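You operate a simulated robot arm through the tools that you are given. There is no shell and no other tool.

You run a simulated robot arm. Do the job below in one go: nothing can be reset, and whatever is moved stays where it is left.

TASK
Press the cap onto the streaky pink bottle, then shake it till the colour is even.
Fine: use the cap press; slide out again, bottle into the blue tray; leave the other bottles.

Only the result counts: the job must be done as asked and must still hold three seconds after the hand-in. Knocking over, shifting, dropping, spilling or breaking anything else fails it. Lids that push on must go on centred and level and be pressed home; caps that screw on are set level and turned clockwise until they are tight.

THE ROBOT
A 7-joint arm with a two-finger parallel gripper, fixed in place. Base frame: the origin is at the foot of the arm, x ahead of it, y to its left, z up; the work surface is at about z = 0. Units: mm, rad, N and s.
With the tool pointing down near the work surface it reaches from about 240 to 620 mm from the base axis. Its first joint turns from -1.152 to 1.152 rad. Payload 2.6 kg.
The TCP is the grasp point between the finger pads, 30 mm short of the fingertips. In the tool frame z runs along the fingers and y along their closing line. The gripper opens to 94 mm. The fingers are 28 mm wide and 10 mm thick; the gripper's body (50 by 96 mm) begins 55 mm behind the TCP.
Orientation is that of the tool frame in the base frame, as a unit quaternion [x, y, z, w]. With the fingers straight down and closing along the base's y, the tool's x points along the base's -x, its y along +y and its z along -z.

THE INTERFACE
- The arm moves only by the tool nudge_tool. Its argument "motion" is a list of rows, each a list of 7 numbers: the finger opening in mm, from 0 to 94, then the shift along the base's x, y, z in mm, then the turn, a rotation vector about the base's x, y, z in degrees. In form: [[jaw, dx, dy, dz, rx, ry, rz], ...]. A call has 1 to 20 rows; each row is the pose to reach, as a shift and turn from the pose commanded when the call began. A row lasts 0.2 s, in which the tool goes at most 50 mm and 0.15 rad; a call with a longer step from one row to the next is refused whole, and so is a gripper value outside its range. A pose out of reach is approached as far as the arm can. The call stops where the force on the tool passes 50 N (or 10 N more than at its start, if that is more) or the arm is blocked; 0.2 s more then pass. The fingers move at their own pace (about 72 mm/s each) and stop on an object; they squeeze with about 27 N. The grip force told is the motor's: it shows also when the fingers shut on nothing. Time passes only in rows, and 0.2 s behind the last, so rows that repeat a pose let the fingers close. It gives the time, the measured TCP pose, the force on the tool (base axes), the opening and the grip force at its end, in the units of the frame above (readings bear some noise), with the torque about the TCP (base axes, N m) and any sound that the robot's microphone picked up, and new pictures: "show" is both (left out), scene, wrist or none.
- Cameras (640 x 400 px; columns grow to the right, rows downward): "scene" is fixed at [30.1, 417.2, 586]; the picture's right is [-0.88, -0.48, 0.00], its down [-0.22, 0.40, -0.89] and it looks along [0.43, -0.78, -0.45] (base axes); focal length 273 px, centre (320, 200). "wrist" rides on the gripper at [76, 14, -103] in the tool frame; the picture's right is [-0.18, 0.98, 0.00], its down [-0.75, -0.14, -0.64] and it looks along [-0.63, -0.12, 0.77] (tool axes); focal length 243 px, centre (320, 200). There is no depth. A picture from a camera that has moved, and an enlarged one, comes with that camera's place and axes in the base frame and with its lens. The place of the scene camera against the robot may be out by one fixed shift of up to 18 mm in any direction.
- inspect(camera, box): a new picture of the part [left, top, right, bottom] of that camera's present view, enlarged. The clock stands still meanwhile.
- hand_in(): hands the job in; it is judged then, once.

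Nothing tells you positions but the pictures and the camera data. Unless the task says otherwise, let go and move clear before handing in.

The tools are called after "Call:" by a JSON object that holds its "method" and its "body". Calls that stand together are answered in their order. nudge_tool: Moves the arm, as the interface text tells. Its arguments: {"type":"object","properties":{"motion":{"type":"array"},"show":{"type":"string","enum":["both","scene","wrist","none"]}},"required":["motion"]} The other tools are called the same way: inspect (camera, box) takes an enlarged picture of a part of a camera's view; hand_in () hands the job in.

At the start:

```text
clock: 0.0
position: [330.2, -27.9, 427.7]
ee_rot: [0.0, 1.0, -0.001, 0.0]
force: [0.1, 0.2, 0.3]
ft_torque: [0.02, -0.02, 0.0]
finger_gap: 93.9
finger_force: 0.0
```

scene: 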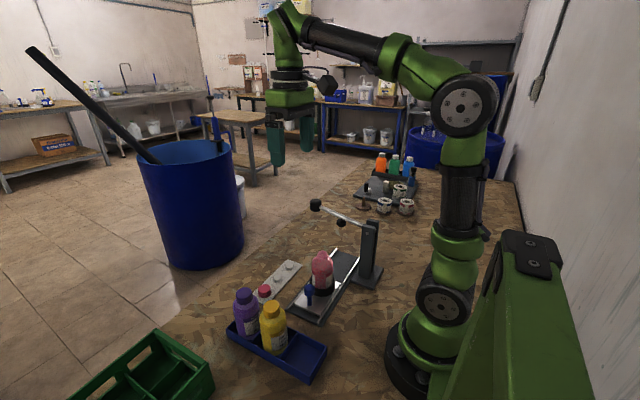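
wrist: 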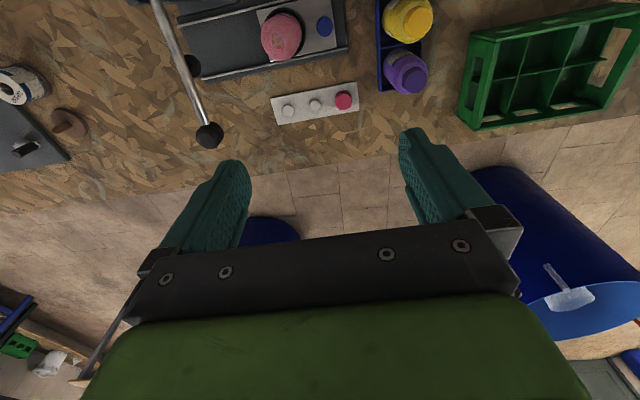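

I see a pink bottle standing on a slide plate in front of a lever press, a row with caps, and a blue tray with a purple and a yellow bottle. First I take enlarged looks before moving.

Call:
{"method": "inspect", "body": {"camera": "scene", "box": [220, 190, 400, 390]}}

Call:
{"method": "inspect", "body": {"camera": "wrist", "box": [140, 0, 460, 200]}}

Call:
{"method": "inspect", "body": {"camera": "scene", "box": [330, 140, 450, 230]}}

```text
2.00 times, centred on (310, 290) of scene
camera zoom: at [30.1, 417.2, 586.0], right [-0.88, -0.48, 0.0], down [-0.22, 0.4, -0.89], along [0.43, -0.78, -0.45], focal length 546 px, centre (340, 20)
```

zoom: 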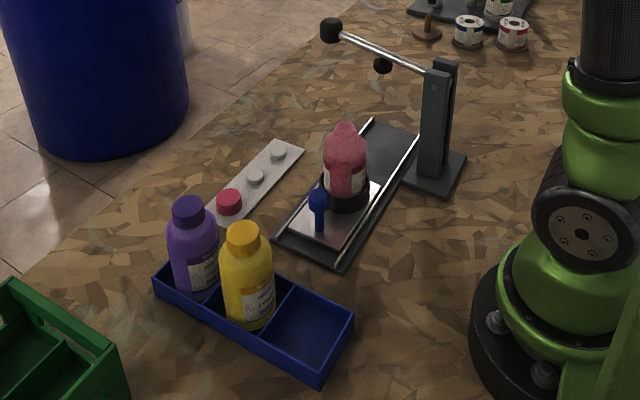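

```text
2.00 times, centred on (300, 100) of wrist
camera zoom: at [253.6, -11.4, 531.1], right [0.18, 0.98, 0.0], down [0.75, -0.14, 0.64], along [0.63, -0.12, -0.77], focal length 485 px, centre (360, 400)
```

zoom: 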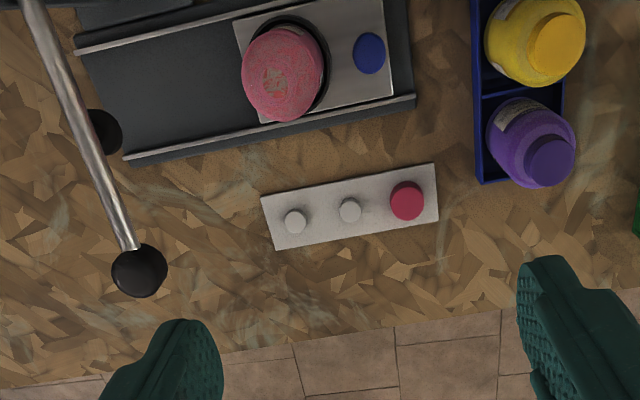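

```text
4.44 times, centred on (390, 185) of scene
camera zoom: at [30.1, 417.2, 586.0], right [-0.88, -0.48, 0.0], down [-0.22, 0.4, -0.89], along [0.43, -0.78, -0.45], focal length 1212 px, centre (9, 267)
```

zoom: 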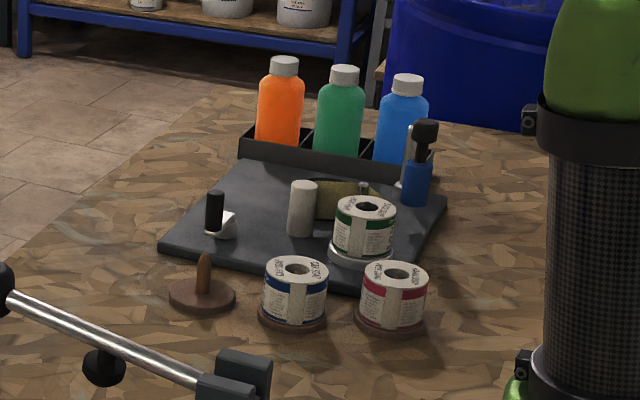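

The red cap sits on the rack at about (419, 5), the pink bottle on the slide at about (293, -74), the press pad at about (290, -178, 190) and its lever ball at about (362, -178, 235). I move above the cap to get a closer look.

Call:
{"method": "nudge_tool", "body": {"motion": [[94, 15, 5, -38, 0, 0, 0], [94, 30, 11, -76, 0, 0, 0], [94, 45, 16, -114, 0, 0, 0], [94, 60, 22, -152, 0, 0, 0], [94, 75, 28, -190, 0, 0, 0], [94, 89, 33, -228, 0, 0, 0], [94, 89, 33, -228, 0, 0, 0]]}}

```text
clock: 1.6
position: [419.6, 6.0, 194.8]
ee_rot: [0.001, 1.0, 0.0, 0.0]
force: [-0.3, -0.1, 0.0]
ft_torque: [-0.03, -0.03, 0.02]
finger_gap: 93.8
finger_force: 0.0
camera wrist: at [344.0, 21.2, 297.2], right [0.18, 0.98, 0.0], down [0.75, -0.14, 0.64], along [0.63, -0.12, -0.77], focal length 243 px, centre (320, 200)
```

scene: 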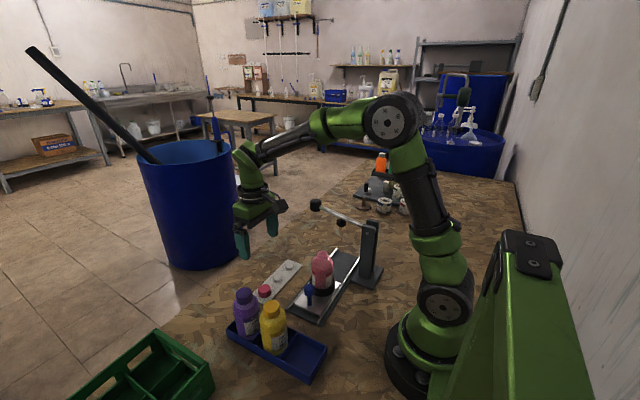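
wrist: 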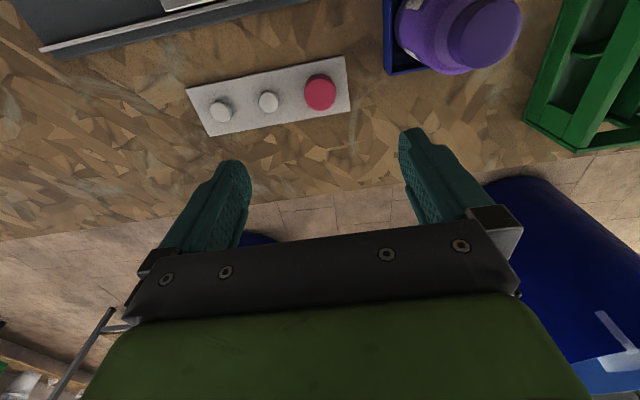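

The cap is nearly under the tool. I zoom in on it to judge height and diameter.

Call:
{"method": "inspect", "body": {"camera": "wrist", "box": [180, 40, 360, 150]}}

Call:
{"method": "inspect", "body": {"camera": "scene", "box": [220, 240, 320, 310]}}

Call:
{"method": "inspect", "body": {"camera": "scene", "box": [290, 190, 390, 320]}}

```text
3.56 times, centred on (270, 95) of wrist
camera zoom: at [344.0, 21.2, 297.2], right [0.18, 0.98, 0.0], down [0.75, -0.14, 0.64], along [0.63, -0.12, -0.77], focal length 863 px, centre (498, 573)
```

zoom: 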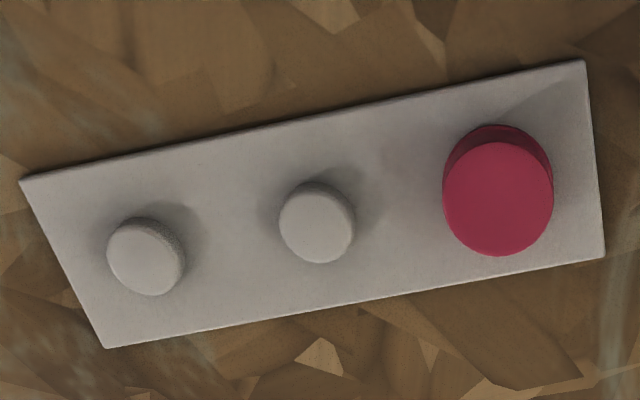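

```text
5.71 times, centred on (270, 275) of scene
camera zoom: at [30.1, 417.2, 586.0], right [-0.88, -0.48, 0.0], down [-0.22, 0.4, -0.89], along [0.43, -0.78, -0.45], focal length 1558 px, centre (606, -229)
```

zoom: 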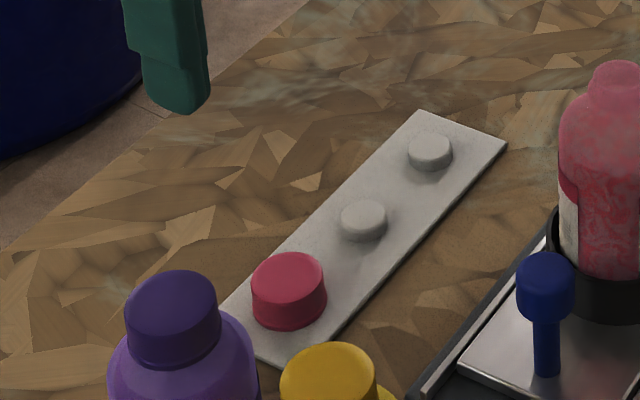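

```text
3.08 times, centred on (340, 255) of scene
camera zoom: at [30.1, 417.2, 586.0], right [-0.88, -0.48, 0.0], down [-0.22, 0.4, -0.89], along [0.43, -0.78, -0.45], focal length 839 px, centre (258, 31)
```

zoom: 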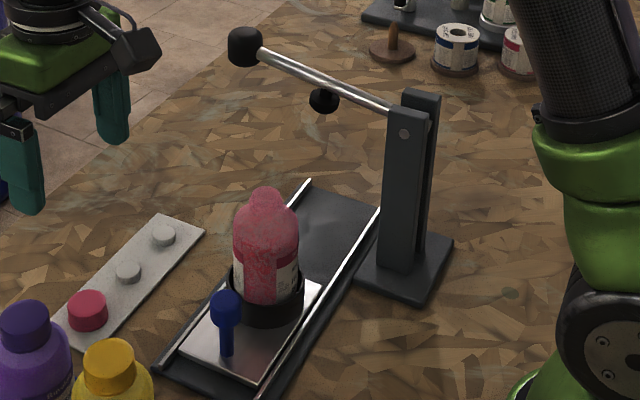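

The cap is about 33 mm wide and 15-17 mm tall at about (423, 6). I narrow the fingers so they clear the neighbouring peg, and go lower for a better measurement.

Call:
{"method": "nudge_tool", "body": {"motion": [[54, 3, 0, -40, 0, 0, 0], [54, 3, 0, -85, 0, 0, 0], [54, 3, 0, -85, 0, 0, 0]], "show": "wrist"}}

Call:
{"method": "inspect", "body": {"camera": "wrist", "box": [220, 60, 420, 200]}}

```text
clock: 2.4
position: [423.8, 8.1, 109.9]
ee_rot: [0.0, 1.0, 0.0, 0.0]
force: [0.6, 0.5, 0.3]
ft_torque: [0.0, 0.0, 0.0]
finger_gap: 53.9
finger_force: 0.0
camera wrist: at [347.2, 23.2, 213.3], right [0.18, 0.98, 0.0], down [0.75, -0.14, 0.64], along [0.63, -0.12, -0.77], focal length 243 px, centre (320, 200)
```

wrist: 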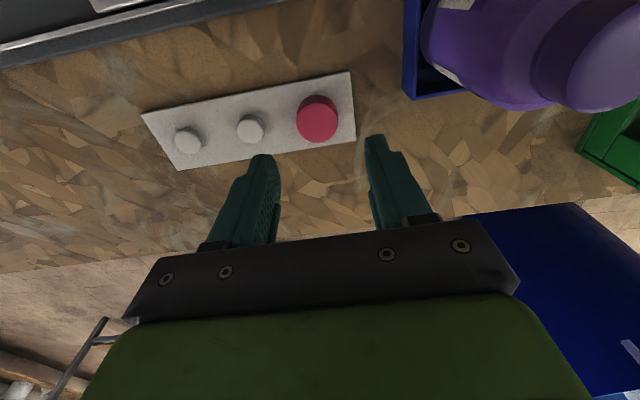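

```text
2.86 times, centred on (320, 130) of wrist
camera zoom: at [347.2, 23.2, 213.3], right [0.18, 0.98, 0.0], down [0.75, -0.14, 0.64], along [0.63, -0.12, -0.77], focal length 693 px, centre (320, 400)
```

zoom: 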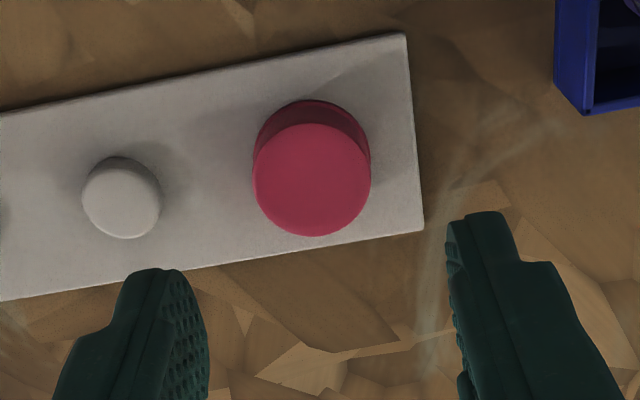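

The cap reads at about (424, 6), slightly to -y of the tool axis. I lower around it with the fingertips just above the plate and grip.

Call:
{"method": "nudge_tool", "body": {"motion": [[54, 1, -2.5, -20, 0, 0, 0], [54, 1, -2.5, -45, 0, 0, 0], [54, 1, -2.5, -62, 0, 0, 0], [54, 1, -2.5, -71, 0, 0, 0], [54, 1, -2.5, -71, 0, 0, 0]], "show": "both"}}

Call:
{"method": "inspect", "body": {"camera": "scene", "box": [220, 240, 320, 310]}}

Call:
{"method": "inspect", "body": {"camera": "wrist", "box": [220, 60, 420, 220]}}

```text
clock: 3.6
position: [422.2, 5.6, 41.9]
ee_rot: [-0.001, 1.0, 0.0, 0.001]
force: [0.1, 0.3, 0.8]
ft_torque: [-0.01, -0.01, 0.02]
finger_gap: 54.3
finger_force: 0.0
camera wrist: at [345.8, 20.7, 144.0], right [0.18, 0.98, 0.0], down [0.75, -0.14, 0.64], along [0.63, -0.12, -0.77], focal length 243 px, centre (320, 200)
```

scene: 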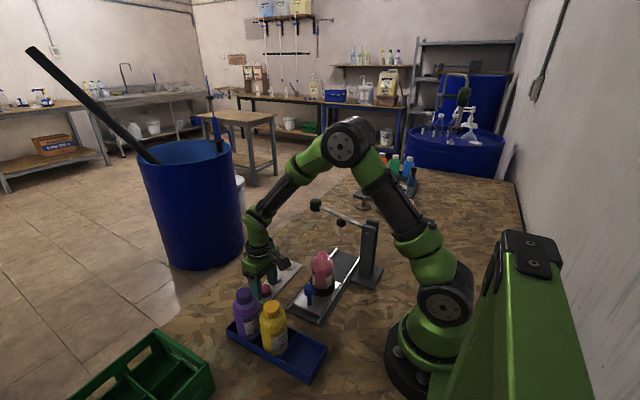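
wrist: 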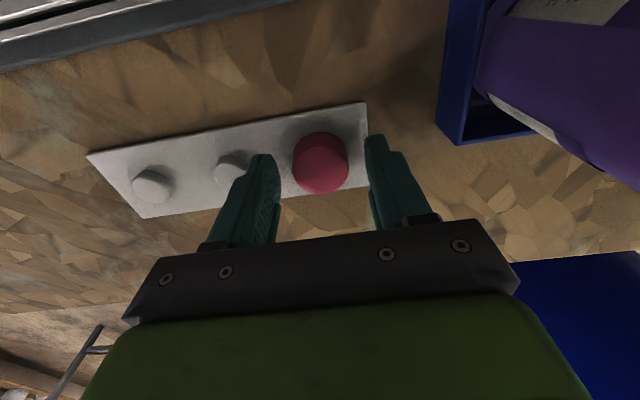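

```text
5.71 times, centred on (270, 275) of scene
camera zoom: at [30.1, 417.2, 586.0], right [-0.88, -0.48, 0.0], down [-0.22, 0.4, -0.89], along [0.43, -0.78, -0.45], focal length 1558 px, centre (606, -229)
```

zoom: 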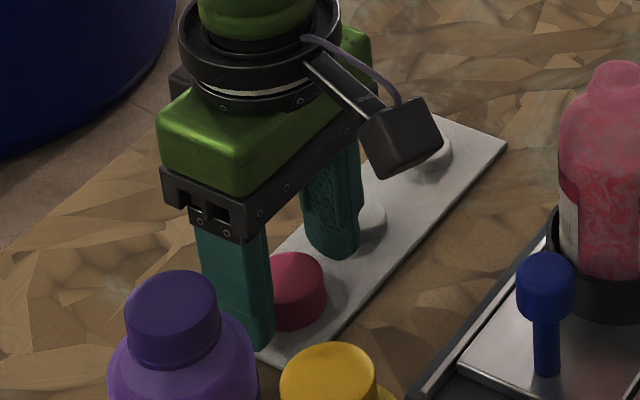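

```text
2.50 times, centred on (320, 140) of wrist
camera zoom: at [345.8, 20.7, 144.0], right [0.18, 0.98, 0.0], down [0.75, -0.14, 0.64], along [0.63, -0.12, -0.77], focal length 606 px, centre (320, 350)
```

zoom: 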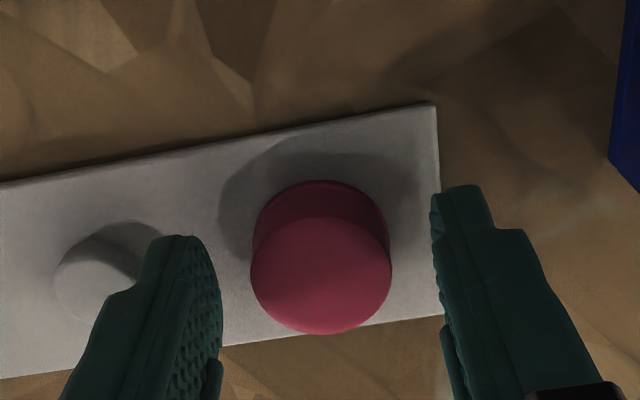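

The cap is centred between the fingers, with its top about 9 mm above the fingertips. I lower 3 mm more, then close.

Call:
{"method": "nudge_tool", "body": {"motion": [[54, 1.5, 0, -3, 0, 0, 0], [54, 1.5, 0, -3, 0, 0, 0], [20, 1.5, 0, -3, 0, 0, 0], [20, 1.5, 0, -3, 0, 0, 0], [20, 1.5, 0, -3, 0, 0, 0]], "show": "wrist"}}

Call:
{"method": "inspect", "body": {"camera": "wrist", "box": [220, 60, 420, 220]}}

```text
clock: 4.8
position: [424.5, 4.4, 40.3]
ee_rot: [-0.001, 1.0, 0.0, 0.0]
force: [-0.4, 0.1, 0.6]
ft_torque: [-0.02, -0.01, 0.02]
finger_gap: 32.2
finger_force: 26.4
camera wrist: at [347.5, 19.4, 142.2], right [0.18, 0.98, 0.0], down [0.75, -0.14, 0.64], along [0.63, -0.12, -0.77], focal length 243 px, centre (320, 200)
```

wrist: 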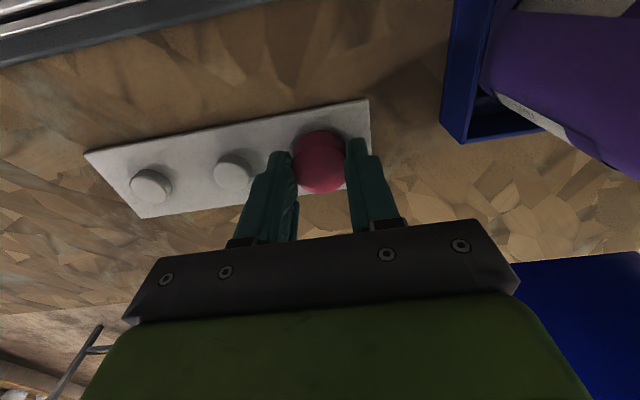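

```text
2.50 times, centred on (320, 140) of wrist
camera zoom: at [347.5, 19.4, 142.2], right [0.18, 0.98, 0.0], down [0.75, -0.14, 0.64], along [0.63, -0.12, -0.77], focal length 606 px, centre (320, 350)
```

zoom: 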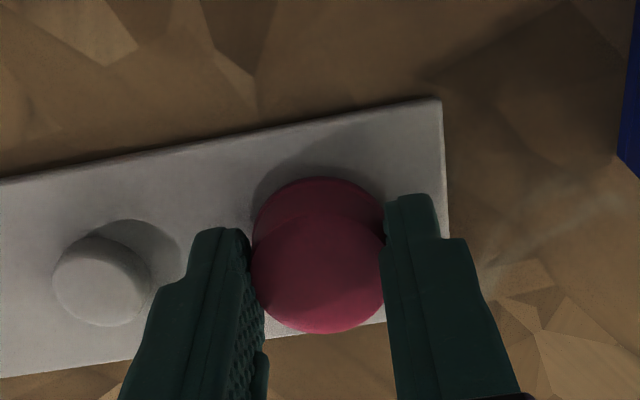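

The grip closed on the cap at 32 mm. I lift it straight up off the peg.

Call:
{"method": "nudge_tool", "body": {"motion": [[20, 0, 0, 10, 0, 0, 0], [20, 0, 0, 40, 0, 0, 0], [20, 0, 0, 80, 0, 0, 0], [20, 0, 0, 120, 0, 0, 0], [20, 0, 0, 160, 0, 0, 0], [20, 0, 0, 160, 0, 0, 0]], "show": "both"}}

Call:
{"method": "inspect", "body": {"camera": "wrist", "box": [220, 60, 420, 220]}}

Call:
{"method": "inspect", "body": {"camera": "scene", "box": [220, 190, 320, 270]}}

```text
clock: 6.2
position: [423.5, 2.3, 201.4]
ee_rot: [-0.001, 1.0, 0.0, 0.0]
force: [0.5, -0.2, 0.0]
ft_torque: [0.01, 0.05, -0.01]
finger_gap: 32.2
finger_force: 26.8
camera wrist: at [347.0, 16.8, 303.7], right [0.18, 0.98, 0.0], down [0.75, -0.14, 0.64], along [0.63, -0.12, -0.77], focal length 243 px, centre (320, 200)
```

scene: 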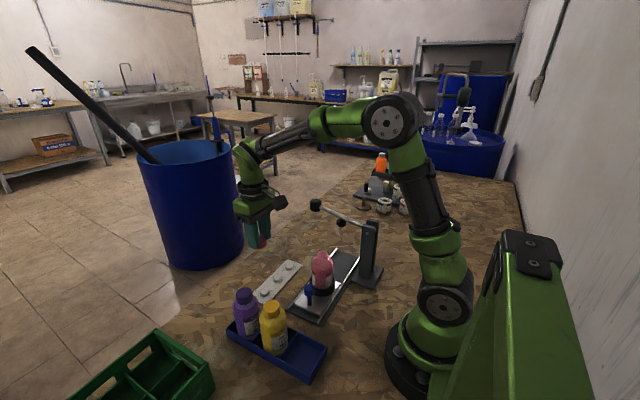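
wrist: 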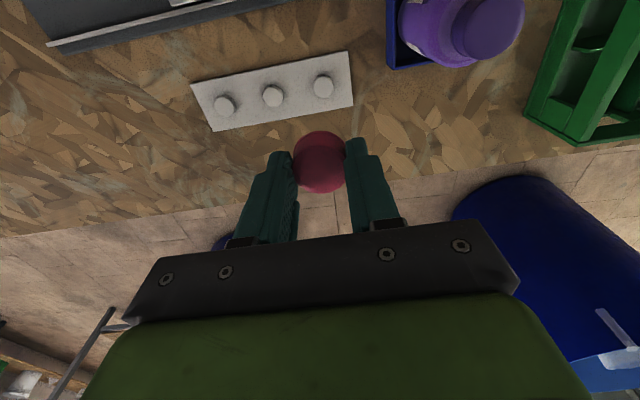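

```text
2.50 times, centred on (320, 140) of wrist
camera zoom: at [347.0, 16.8, 303.7], right [0.18, 0.98, 0.0], down [0.75, -0.14, 0.64], along [0.63, -0.12, -0.77], focal length 606 px, centre (320, 350)
```

zoom: 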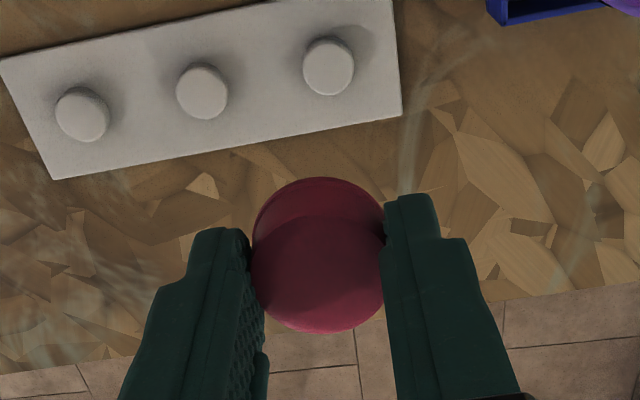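

```text
5.00 times, centred on (270, 230) of scene
camera zoom: at [30.1, 417.2, 586.0], right [-0.88, -0.48, 0.0], down [-0.22, 0.4, -0.89], along [0.43, -0.78, -0.45], focal length 1364 px, centre (570, 50)
```

zoom: 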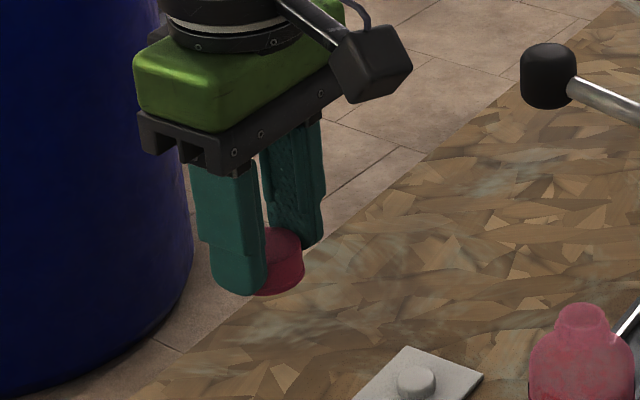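

The cap is in the grip and the peg is empty. I check how it sits between the fingers.

Call:
{"method": "inspect", "body": {"camera": "scene", "box": [250, 205, 294, 255]}}

Call:
{"method": "inspect", "body": {"camera": "wrist", "box": [260, 110, 380, 210]}}

```text
8.00 times, centred on (272, 230) of scene
camera zoom: at [30.1, 417.2, 586.0], right [-0.88, -0.48, 0.0], down [-0.22, 0.4, -0.89], along [0.43, -0.78, -0.45], focal length 2182 px, centre (704, -40)
```

zoom: 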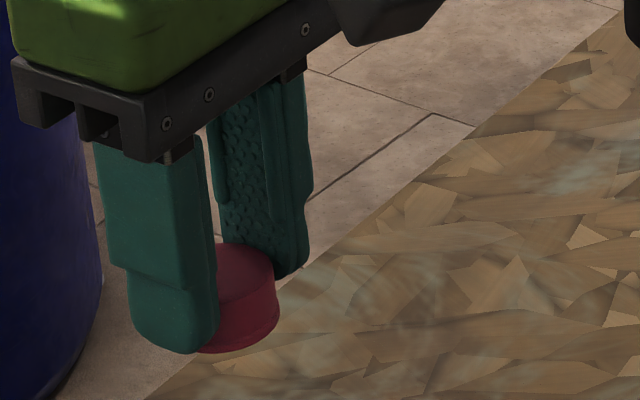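

```text
4.00 times, centred on (320, 160) of wrist
camera zoom: at [347.0, 16.8, 303.7], right [0.18, 0.98, 0.0], down [0.75, -0.14, 0.64], along [0.63, -0.12, -0.77], focal length 970 px, centre (320, 360)
```

zoom: 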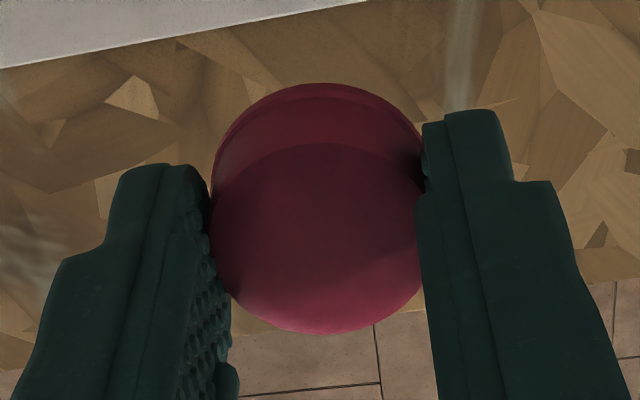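

The cap is held level between the fingers. Next I hover above the pink bottle to compare cap and neck in both cameras.

Call:
{"method": "nudge_tool", "body": {"motion": [[20, -33, -19, 0, 0, 0, 0], [20, -65, -38, 0, 0, 0, 0], [20, -98, -57, 0, 0, 0, 0], [20, -130, -76, 0, 0, 0, 0], [20, -130, -76, 0, 0, 0, 0]], "show": "both"}}

Call:
{"method": "inspect", "body": {"camera": "wrist", "box": [220, 60, 420, 220]}}

Call:
{"method": "inspect", "body": {"camera": "scene", "box": [280, 190, 380, 310]}}

```text
clock: 7.4
position: [294.5, -72.3, 202.3]
ee_rot: [0.001, 1.0, 0.0, 0.0]
force: [0.4, 0.9, -0.1]
ft_torque: [0.0, 0.03, 0.0]
finger_gap: 32.3
finger_force: 26.9
camera wrist: at [218.7, -56.9, 305.6], right [0.18, 0.98, 0.0], down [0.75, -0.14, 0.64], along [0.63, -0.12, -0.77], focal length 243 px, centre (320, 200)
```

scene: 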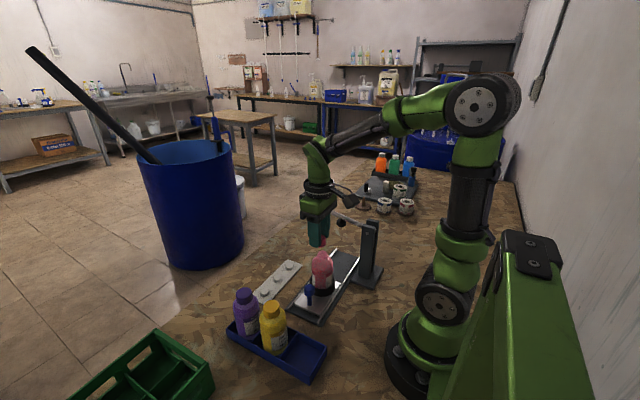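
wrist: 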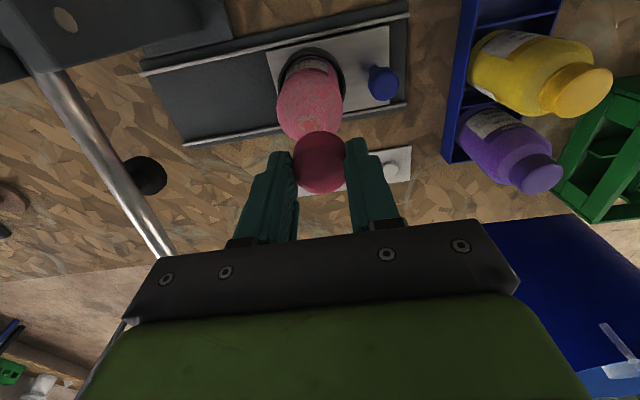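

```text
2.50 times, centred on (320, 140) of wrist
camera zoom: at [218.7, -56.9, 305.6], right [0.18, 0.98, 0.0], down [0.75, -0.14, 0.64], along [0.63, -0.12, -0.77], focal length 606 px, centre (320, 350)
```

zoom: 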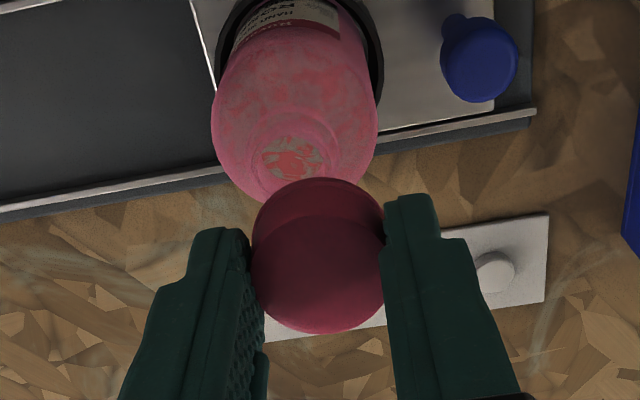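

```text
3.33 times, centred on (330, 250) of scene
camera zoom: at [30.1, 417.2, 586.0], right [-0.88, -0.48, 0.0], down [-0.22, 0.4, -0.89], along [0.43, -0.78, -0.45], focal length 909 px, centre (287, 33)
```

zoom: 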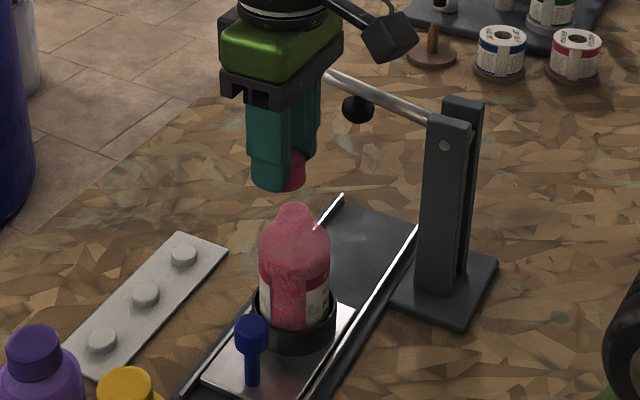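

Call:
{"method": "inspect", "body": {"camera": "wrist", "box": [270, 70, 380, 160]}}

Call:
{"method": "inspect", "body": {"camera": "scene", "box": [298, 225, 348, 295]}}

```text
4.44 times, centred on (325, 115) of wrist
camera zoom: at [218.7, -56.9, 305.6], right [0.18, 0.98, 0.0], down [0.75, -0.14, 0.64], along [0.63, -0.12, -0.77], focal length 1078 px, centre (298, 578)
```

zoom: 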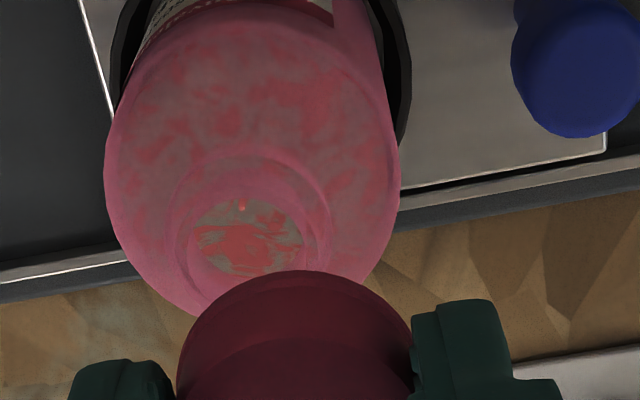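

```text
5.71 times, centred on (323, 260) of scene
camera zoom: at [30.1, 417.2, 586.0], right [-0.88, -0.48, 0.0], down [-0.22, 0.4, -0.89], along [0.43, -0.78, -0.45], focal length 1558 px, centre (303, -143)
```

zoom: 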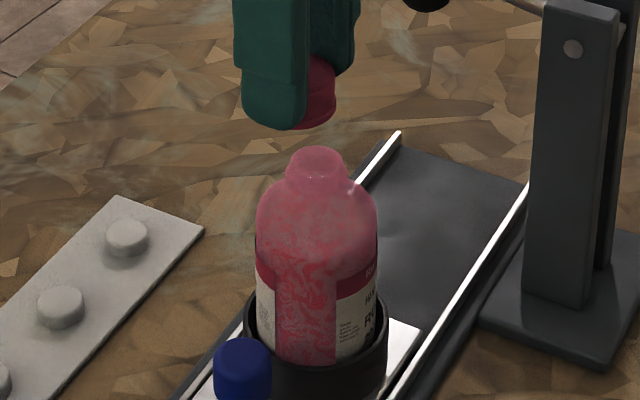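

The neck top is at about (291, -79, 121). The cap is off by about (+5, +8) mm, so I correct this and lower partway before comparing again.

Call:
{"method": "nudge_tool", "body": {"motion": [[20, -4.7, -7.9, 0, 0, 0, 0], [20, -4.7, -7.9, -15, 0, 0, 0], [20, -4.7, -7.9, -30, 0, 0, 0], [20, -4.7, -7.9, -30, 0, 0, 0]], "show": "both"}}

Call:
{"method": "inspect", "body": {"camera": "wrist", "box": [270, 70, 380, 160]}}

Call:
{"method": "inspect", "body": {"camera": "scene", "box": [298, 225, 348, 295]}}

```text
clock: 8.4
position: [288.8, -79.4, 172.1]
ee_rot: [-0.001, 1.0, 0.0, 0.001]
force: [0.0, -0.2, -0.3]
ft_torque: [0.01, 0.02, 0.03]
finger_gap: 31.9
finger_force: 27.0
camera wrist: at [212.7, -63.6, 274.8], right [0.18, 0.98, 0.0], down [0.75, -0.14, 0.64], along [0.63, -0.12, -0.77], focal length 243 px, centre (320, 200)
```

scene: 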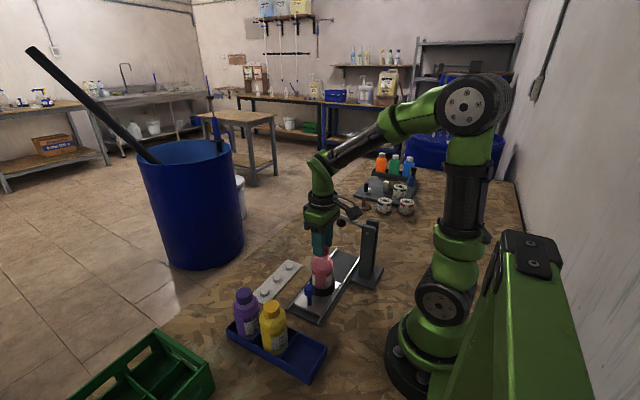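
wrist: 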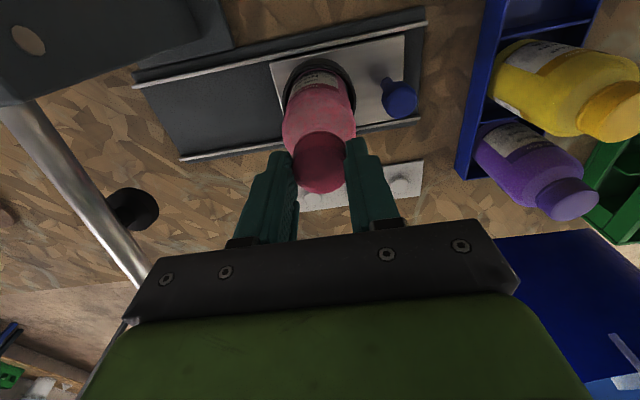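

```text
4.44 times, centred on (325, 115) of wrist
camera zoom: at [212.7, -63.6, 274.8], right [0.18, 0.98, 0.0], down [0.75, -0.14, 0.64], along [0.63, -0.12, -0.77], focal length 1078 px, centre (298, 578)
```

zoom: 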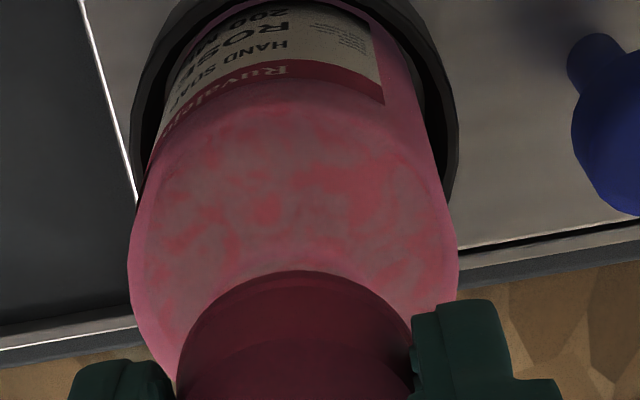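

```text
5.71 times, centred on (323, 260) of scene
camera zoom: at [30.1, 417.2, 586.0], right [-0.88, -0.48, 0.0], down [-0.22, 0.4, -0.89], along [0.43, -0.78, -0.45], focal length 1558 px, centre (303, -143)
```

zoom: 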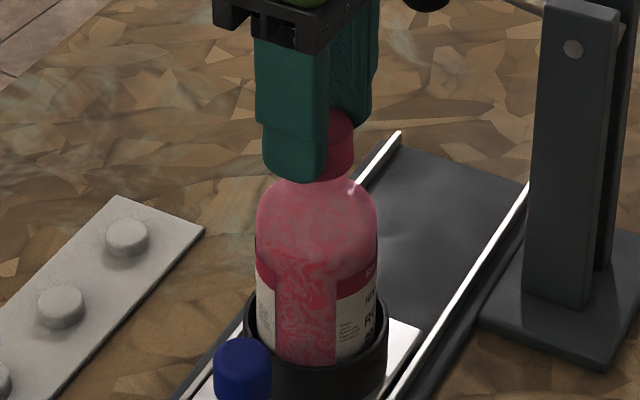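

Call:
{"method": "inspect", "body": {"camera": "scene", "box": [306, 240, 342, 265]}}

Call:
{"method": "inspect", "body": {"camera": "wrist", "box": [270, 110, 370, 200]}}

```text
16.00 times, centred on (324, 252) of scene
camera zoom: at [30.1, 417.2, 586.0], right [-0.88, -0.48, 0.0], down [-0.22, 0.4, -0.89], along [0.43, -0.78, -0.45], focal length 4364 px, centre (256, -640)
```

zoom: 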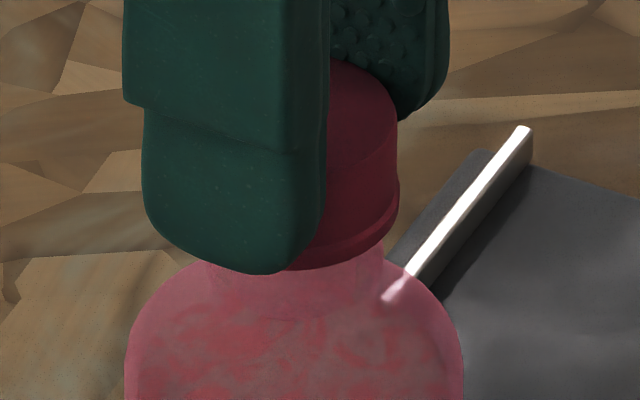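

```text
4.44 times, centred on (320, 155) of wrist
camera zoom: at [212.7, -63.6, 274.8], right [0.18, 0.98, 0.0], down [0.75, -0.14, 0.64], along [0.63, -0.12, -0.77], focal length 1078 px, centre (320, 400)
```

zoom: 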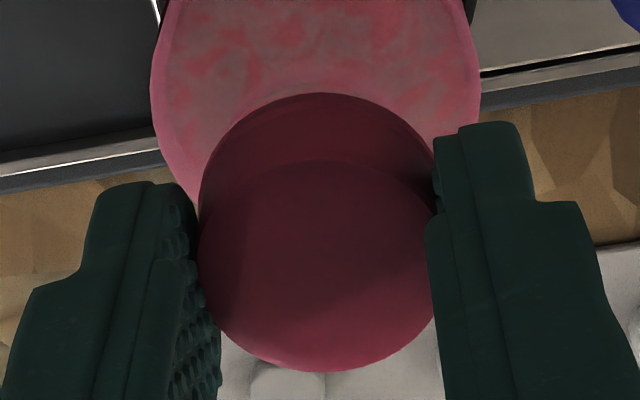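

Cap and neck line up within about half a millimetre in both views. I lower in small steps, watching the force.

Call:
{"method": "nudge_tool", "body": {"motion": [[20, 0.2, -0.4, -4, 0, 0, 0], [20, 0.2, -0.4, -8, 0, 0, 0], [20, 0.2, -0.4, -8, 0, 0, 0]], "show": "scene"}}

Call:
{"method": "inspect", "body": {"camera": "scene", "box": [306, 240, 342, 265]}}

```text
clock: 9.2
position: [289.5, -80.1, 163.7]
ee_rot: [0.0, 1.0, 0.0, 0.001]
force: [0.0, -0.6, -0.1]
ft_torque: [0.0, 0.02, 0.01]
finger_gap: 32.4
finger_force: 27.2
```

scene: 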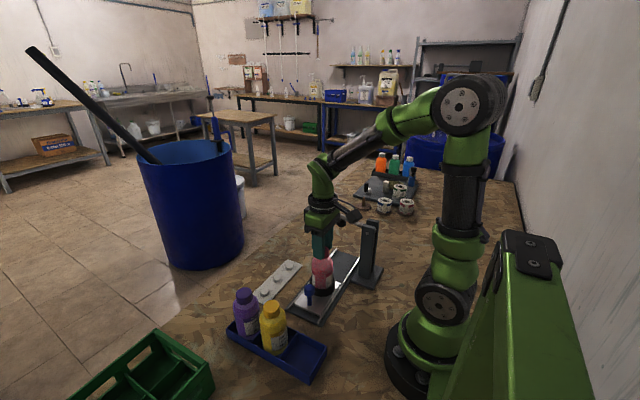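

```text
16.00 times, centred on (324, 252) of scene
camera zoom: at [30.1, 417.2, 586.0], right [-0.88, -0.48, 0.0], down [-0.22, 0.4, -0.89], along [0.43, -0.78, -0.45], focal length 4364 px, centre (256, -640)
```

zoom: 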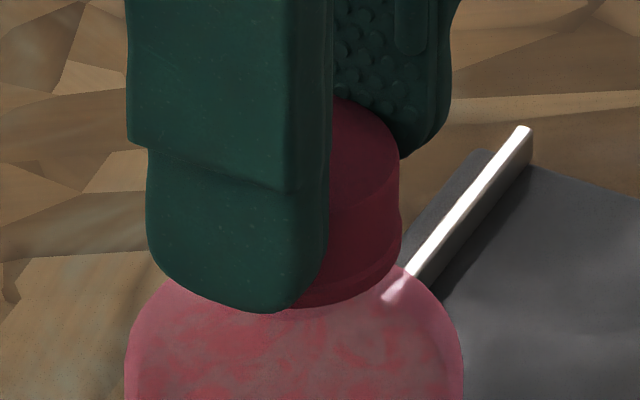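

Call:
{"method": "nudge_tool", "body": {"motion": [[20, 0, 0, -2, 0, 0, 0], [20, 0, 0, -4, 0, 0, 0], [20, 0, 0, -4, 0, 0, 0]], "show": "none"}}

Call:
{"method": "inspect", "body": {"camera": "scene", "box": [306, 240, 342, 265]}}

```text
clock: 10.0
position: [288.8, -80.0, 160.3]
ee_rot: [-0.001, 1.0, 0.0, 0.0]
force: [0.0, 0.1, 0.3]
ft_torque: [0.01, -0.01, -0.01]
finger_gap: 32.1
finger_force: 27.1
```

```text
16.00 times, centred on (324, 252) of scene
camera zoom: at [30.1, 417.2, 586.0], right [-0.88, -0.48, 0.0], down [-0.22, 0.4, -0.89], along [0.43, -0.78, -0.45], focal length 4364 px, centre (256, -640)
```

zoom: 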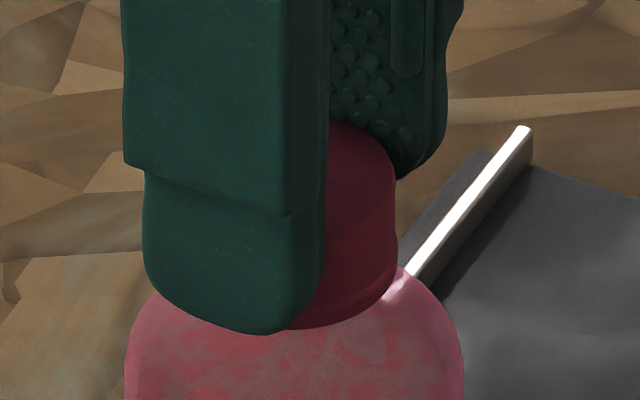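

Call:
{"method": "nudge_tool", "body": {"motion": [[20, 0, 0, -1.5, 0, 0, 0], [20, 0, 0, -3, 0, 0, 0], [20, 0, 0, -3, 0, 0, 0]], "show": "none"}}

Call:
{"method": "inspect", "body": {"camera": "scene", "box": [306, 240, 342, 265]}}

Call:
{"method": "inspect", "body": {"camera": "wrist", "box": [270, 90, 370, 180]}}

```text
clock: 10.8
position: [289.3, -80.6, 158.1]
ee_rot: [0.0, 1.0, -0.001, 0.001]
force: [-0.1, -0.4, -0.3]
ft_torque: [-0.02, -0.02, 0.02]
finger_gap: 32.2
finger_force: 26.8
```

```text
16.00 times, centred on (324, 252) of scene
camera zoom: at [30.1, 417.2, 586.0], right [-0.88, -0.48, 0.0], down [-0.22, 0.4, -0.89], along [0.43, -0.78, -0.45], focal length 4364 px, centre (256, -640)
```

zoom: 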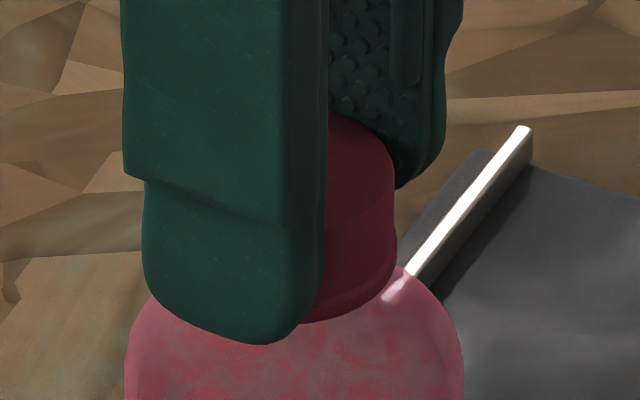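

```text
4.44 times, centred on (320, 135) of wrist
camera zoom: at [213.7, -65.1, 259.7], right [0.18, 0.98, 0.0], down [0.75, -0.14, 0.64], along [0.63, -0.12, -0.77], focal length 1078 px, centre (320, 489)
```

zoom: 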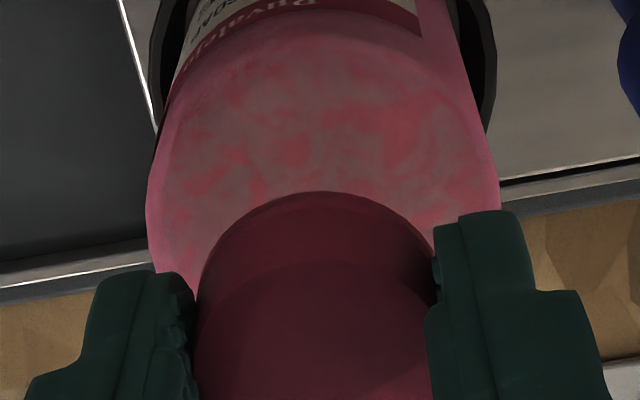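

The cap now rests on the neck (it slid up a little in the grip while the fingers moved down). I open the fingers and look.

Call:
{"method": "nudge_tool", "body": {"motion": [[36, 0, 0, 0, 0, 0, 0], [44, 0, 0, 0, 0, 0, 0], [50, 0, 0, 0, 0, 0, 0]], "show": "none"}}

Call:
{"method": "inspect", "body": {"camera": "scene", "box": [306, 240, 342, 265]}}

Call:
{"method": "inspect", "body": {"camera": "wrist", "box": [250, 70, 390, 190]}}

```text
clock: 11.6
position: [288.9, -80.4, 155.7]
ee_rot: [0.0, 1.0, 0.001, 0.0]
force: [-0.4, 0.9, 0.3]
ft_torque: [-0.03, -0.02, 0.04]
finger_gap: 50.0
finger_force: 0.1
```

```text
16.00 times, centred on (324, 252) of scene
camera zoom: at [30.1, 417.2, 586.0], right [-0.88, -0.48, 0.0], down [-0.22, 0.4, -0.89], along [0.43, -0.78, -0.45], focal length 4364 px, centre (256, -640)
```

zoom: 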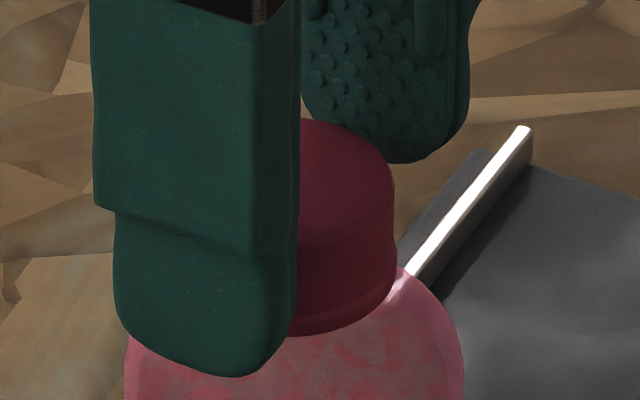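

```text
3.33 times, centred on (320, 130) of wrist
camera zoom: at [213.7, -65.1, 259.7], right [0.18, 0.98, 0.0], down [0.75, -0.14, 0.64], along [0.63, -0.12, -0.77], focal length 809 px, centre (320, 433)
```

zoom: 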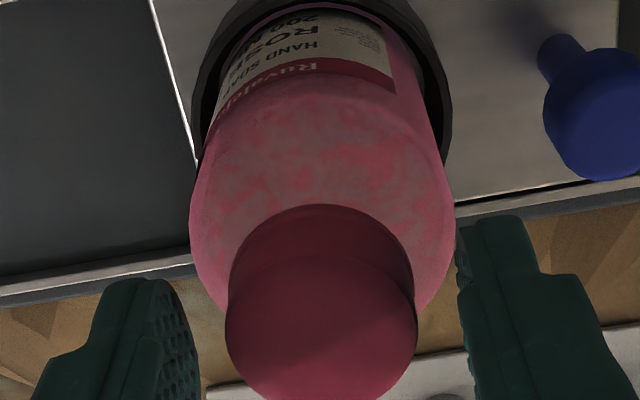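

The cap sits centred on the neck. I raise straight up and check.

Call:
{"method": "nudge_tool", "body": {"motion": [[56, 0, 0, 15, 0, 0, 0], [56, 0, 0, 45, 0, 0, 0], [56, 0, 0, 85, 0, 0, 0], [56, 0, 0, 85, 0, 0, 0]], "show": "wrist"}}

Call:
{"method": "inspect", "body": {"camera": "scene", "box": [300, 230, 350, 290]}}

Call:
{"method": "inspect", "body": {"camera": "scene", "box": [300, 190, 390, 310]}}

```text
clock: 12.6
position: [288.9, -83.8, 241.4]
ee_rot: [0.0, 1.0, 0.0, 0.0]
force: [0.4, 0.3, 0.7]
ft_torque: [-0.01, -0.01, 0.02]
finger_gap: 55.9
finger_force: 0.1
camera wrist: at [213.0, -68.7, 343.5], right [0.18, 0.98, 0.0], down [0.75, -0.14, 0.64], along [0.63, -0.12, -0.77], focal length 243 px, centre (320, 200)
```

wrist: 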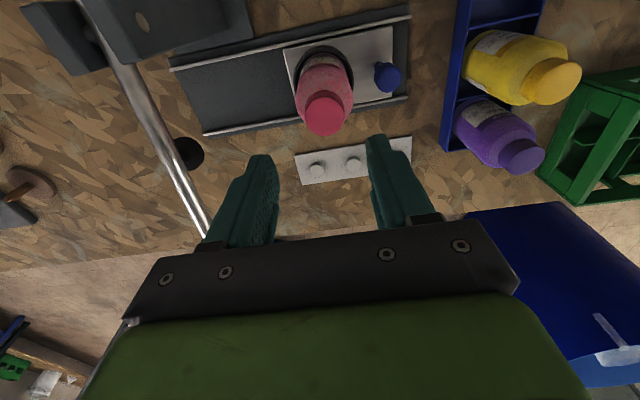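

```text
6.67 times, centred on (325, 260) of scene
camera zoom: at [30.1, 417.2, 586.0], right [-0.88, -0.48, 0.0], down [-0.22, 0.4, -0.89], along [0.43, -0.78, -0.45], focal length 1818 px, centre (287, -200)
```

zoom: 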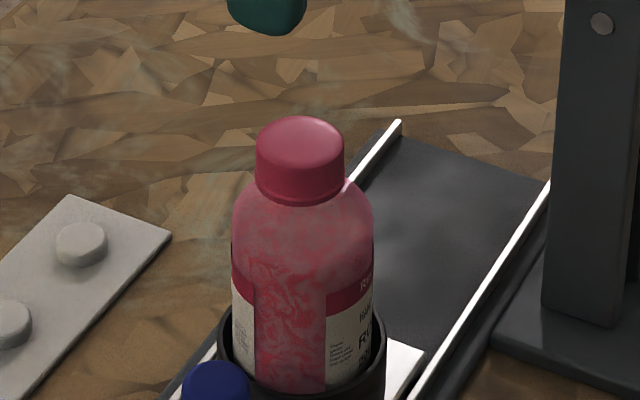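

```text
3.33 times, centred on (345, 250) of scene
camera zoom: at [30.1, 417.2, 586.0], right [-0.88, -0.48, 0.0], down [-0.22, 0.4, -0.89], along [0.43, -0.78, -0.45], focal length 909 px, centre (237, 33)
```

zoom: 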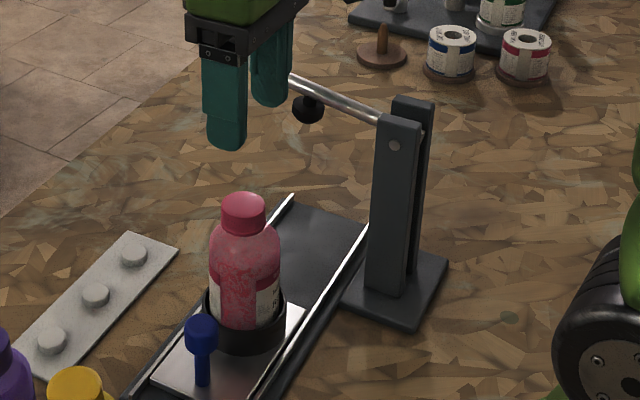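

The cap sits level and centred on the bottle. Next I use the blue knob: I turn the gripper so it closes along x with the camera on the +y side, and move above the knob at about (291, -8).

Call:
{"method": "nudge_tool", "body": {"motion": [[56, 0, 7, 0, 0, 0, -8.4], [56, 0, 14, 0, 0, 0, -16.8], [56, 0, 21, 0, 0, 0, -25.2], [56, 0, 28, 0, 0, 0, -33.6], [56, 0, 35, 0, 0, 0, -42], [56, 0, 42, 0, 0, 0, -50.4], [56, 0, 49, 0, 0, 0, -58.8], [56, 1, 56, 0, 0, 0, -67.2], [56, 1, 63, 0, 0, 0, -75.6], [56, 2, 70, -20, 0, 0, -84], [56, 2, 75, -50, 0, 0, -90], [56, 2, 75, -60, 0, 0, -90], [56, 2, 75, -60, 0, 0, -90]], "show": "both"}}

Call:
{"method": "inspect", "body": {"camera": "scene", "box": [270, 220, 380, 320]}}

Call:
{"method": "inspect", "body": {"camera": "wrist", "box": [200, 0, 440, 180]}}

```text
clock: 15.4
position: [292.8, -6.3, 182.3]
ee_rot: [0.708, 0.706, -0.001, 0.0]
force: [-0.3, -0.7, 0.7]
ft_torque: [-0.01, -0.06, 0.0]
finger_gap: 56.1
finger_force: 0.0
camera wrist: at [307.8, 71.8, 284.4], right [0.98, -0.18, 0.0], down [-0.14, -0.75, 0.64], along [-0.12, -0.63, -0.77], focal length 243 px, centre (320, 200)
```

scene: 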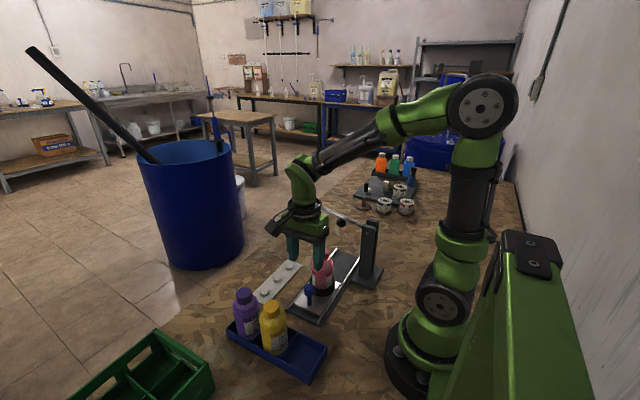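
wrist: 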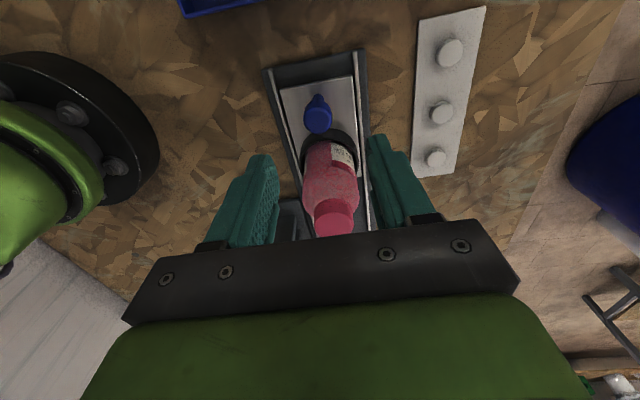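

```text
4.00 times, centred on (325, 270) of scene
camera zoom: at [30.1, 417.2, 586.0], right [-0.88, -0.48, 0.0], down [-0.22, 0.4, -0.89], along [0.43, -0.78, -0.45], focal length 1091 px, centre (300, -80)
```

zoom: 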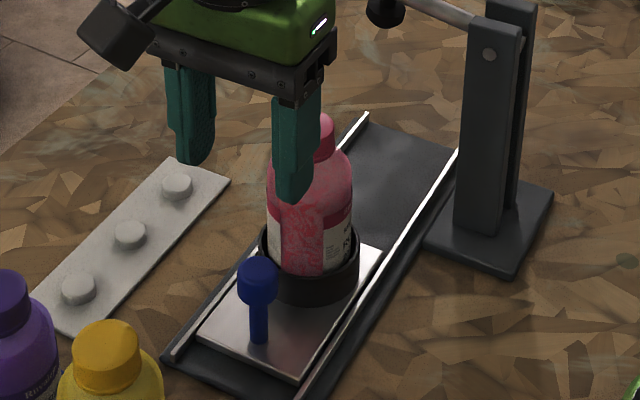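

```text
2.22 times, centred on (320, 90) of wrist
camera zoom: at [307.8, 71.8, 284.4], right [0.98, -0.18, 0.0], down [-0.14, -0.75, 0.64], along [-0.12, -0.63, -0.77], focal length 539 px, centre (320, 444)
```

zoom: 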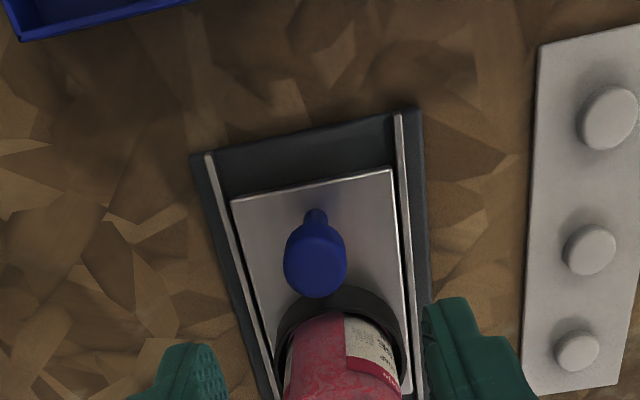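

The knob head is below the tool, offset by about (-2, -4) mm. I lower toward it and check before gripping.

Call:
{"method": "nudge_tool", "body": {"motion": [[56, -2, -4, -25, 0, 0, 0], [56, -2, -4, -65, 0, 0, 0], [56, -2, -4, -90, 0, 0, 0], [56, -2, -4, -90, 0, 0, 0]], "show": "wrist"}}

Call:
{"method": "inspect", "body": {"camera": "scene", "box": [270, 220, 380, 320]}}

```text
clock: 16.4
position: [288.9, -10.6, 90.8]
ee_rot: [0.707, 0.707, 0.0, 0.0]
force: [-1.1, -1.0, -0.6]
ft_torque: [-0.03, -0.03, 0.03]
finger_gap: 56.0
finger_force: 0.1
camera wrist: at [303.7, 66.6, 192.7], right [0.98, -0.18, 0.0], down [-0.14, -0.75, 0.64], along [-0.12, -0.63, -0.77], focal length 243 px, centre (320, 200)
```

wrist: 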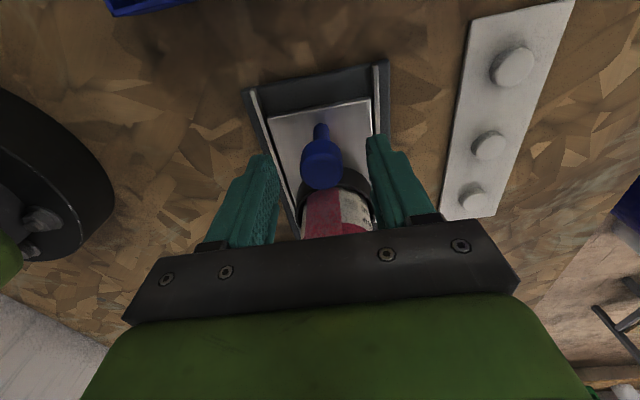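

```text
4.00 times, centred on (325, 270) of scene
camera zoom: at [30.1, 417.2, 586.0], right [-0.88, -0.48, 0.0], down [-0.22, 0.4, -0.89], along [0.43, -0.78, -0.45], focal length 1091 px, centre (300, -80)
```

zoom: 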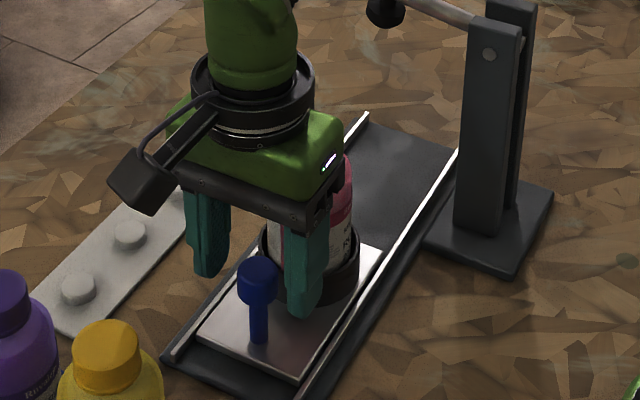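

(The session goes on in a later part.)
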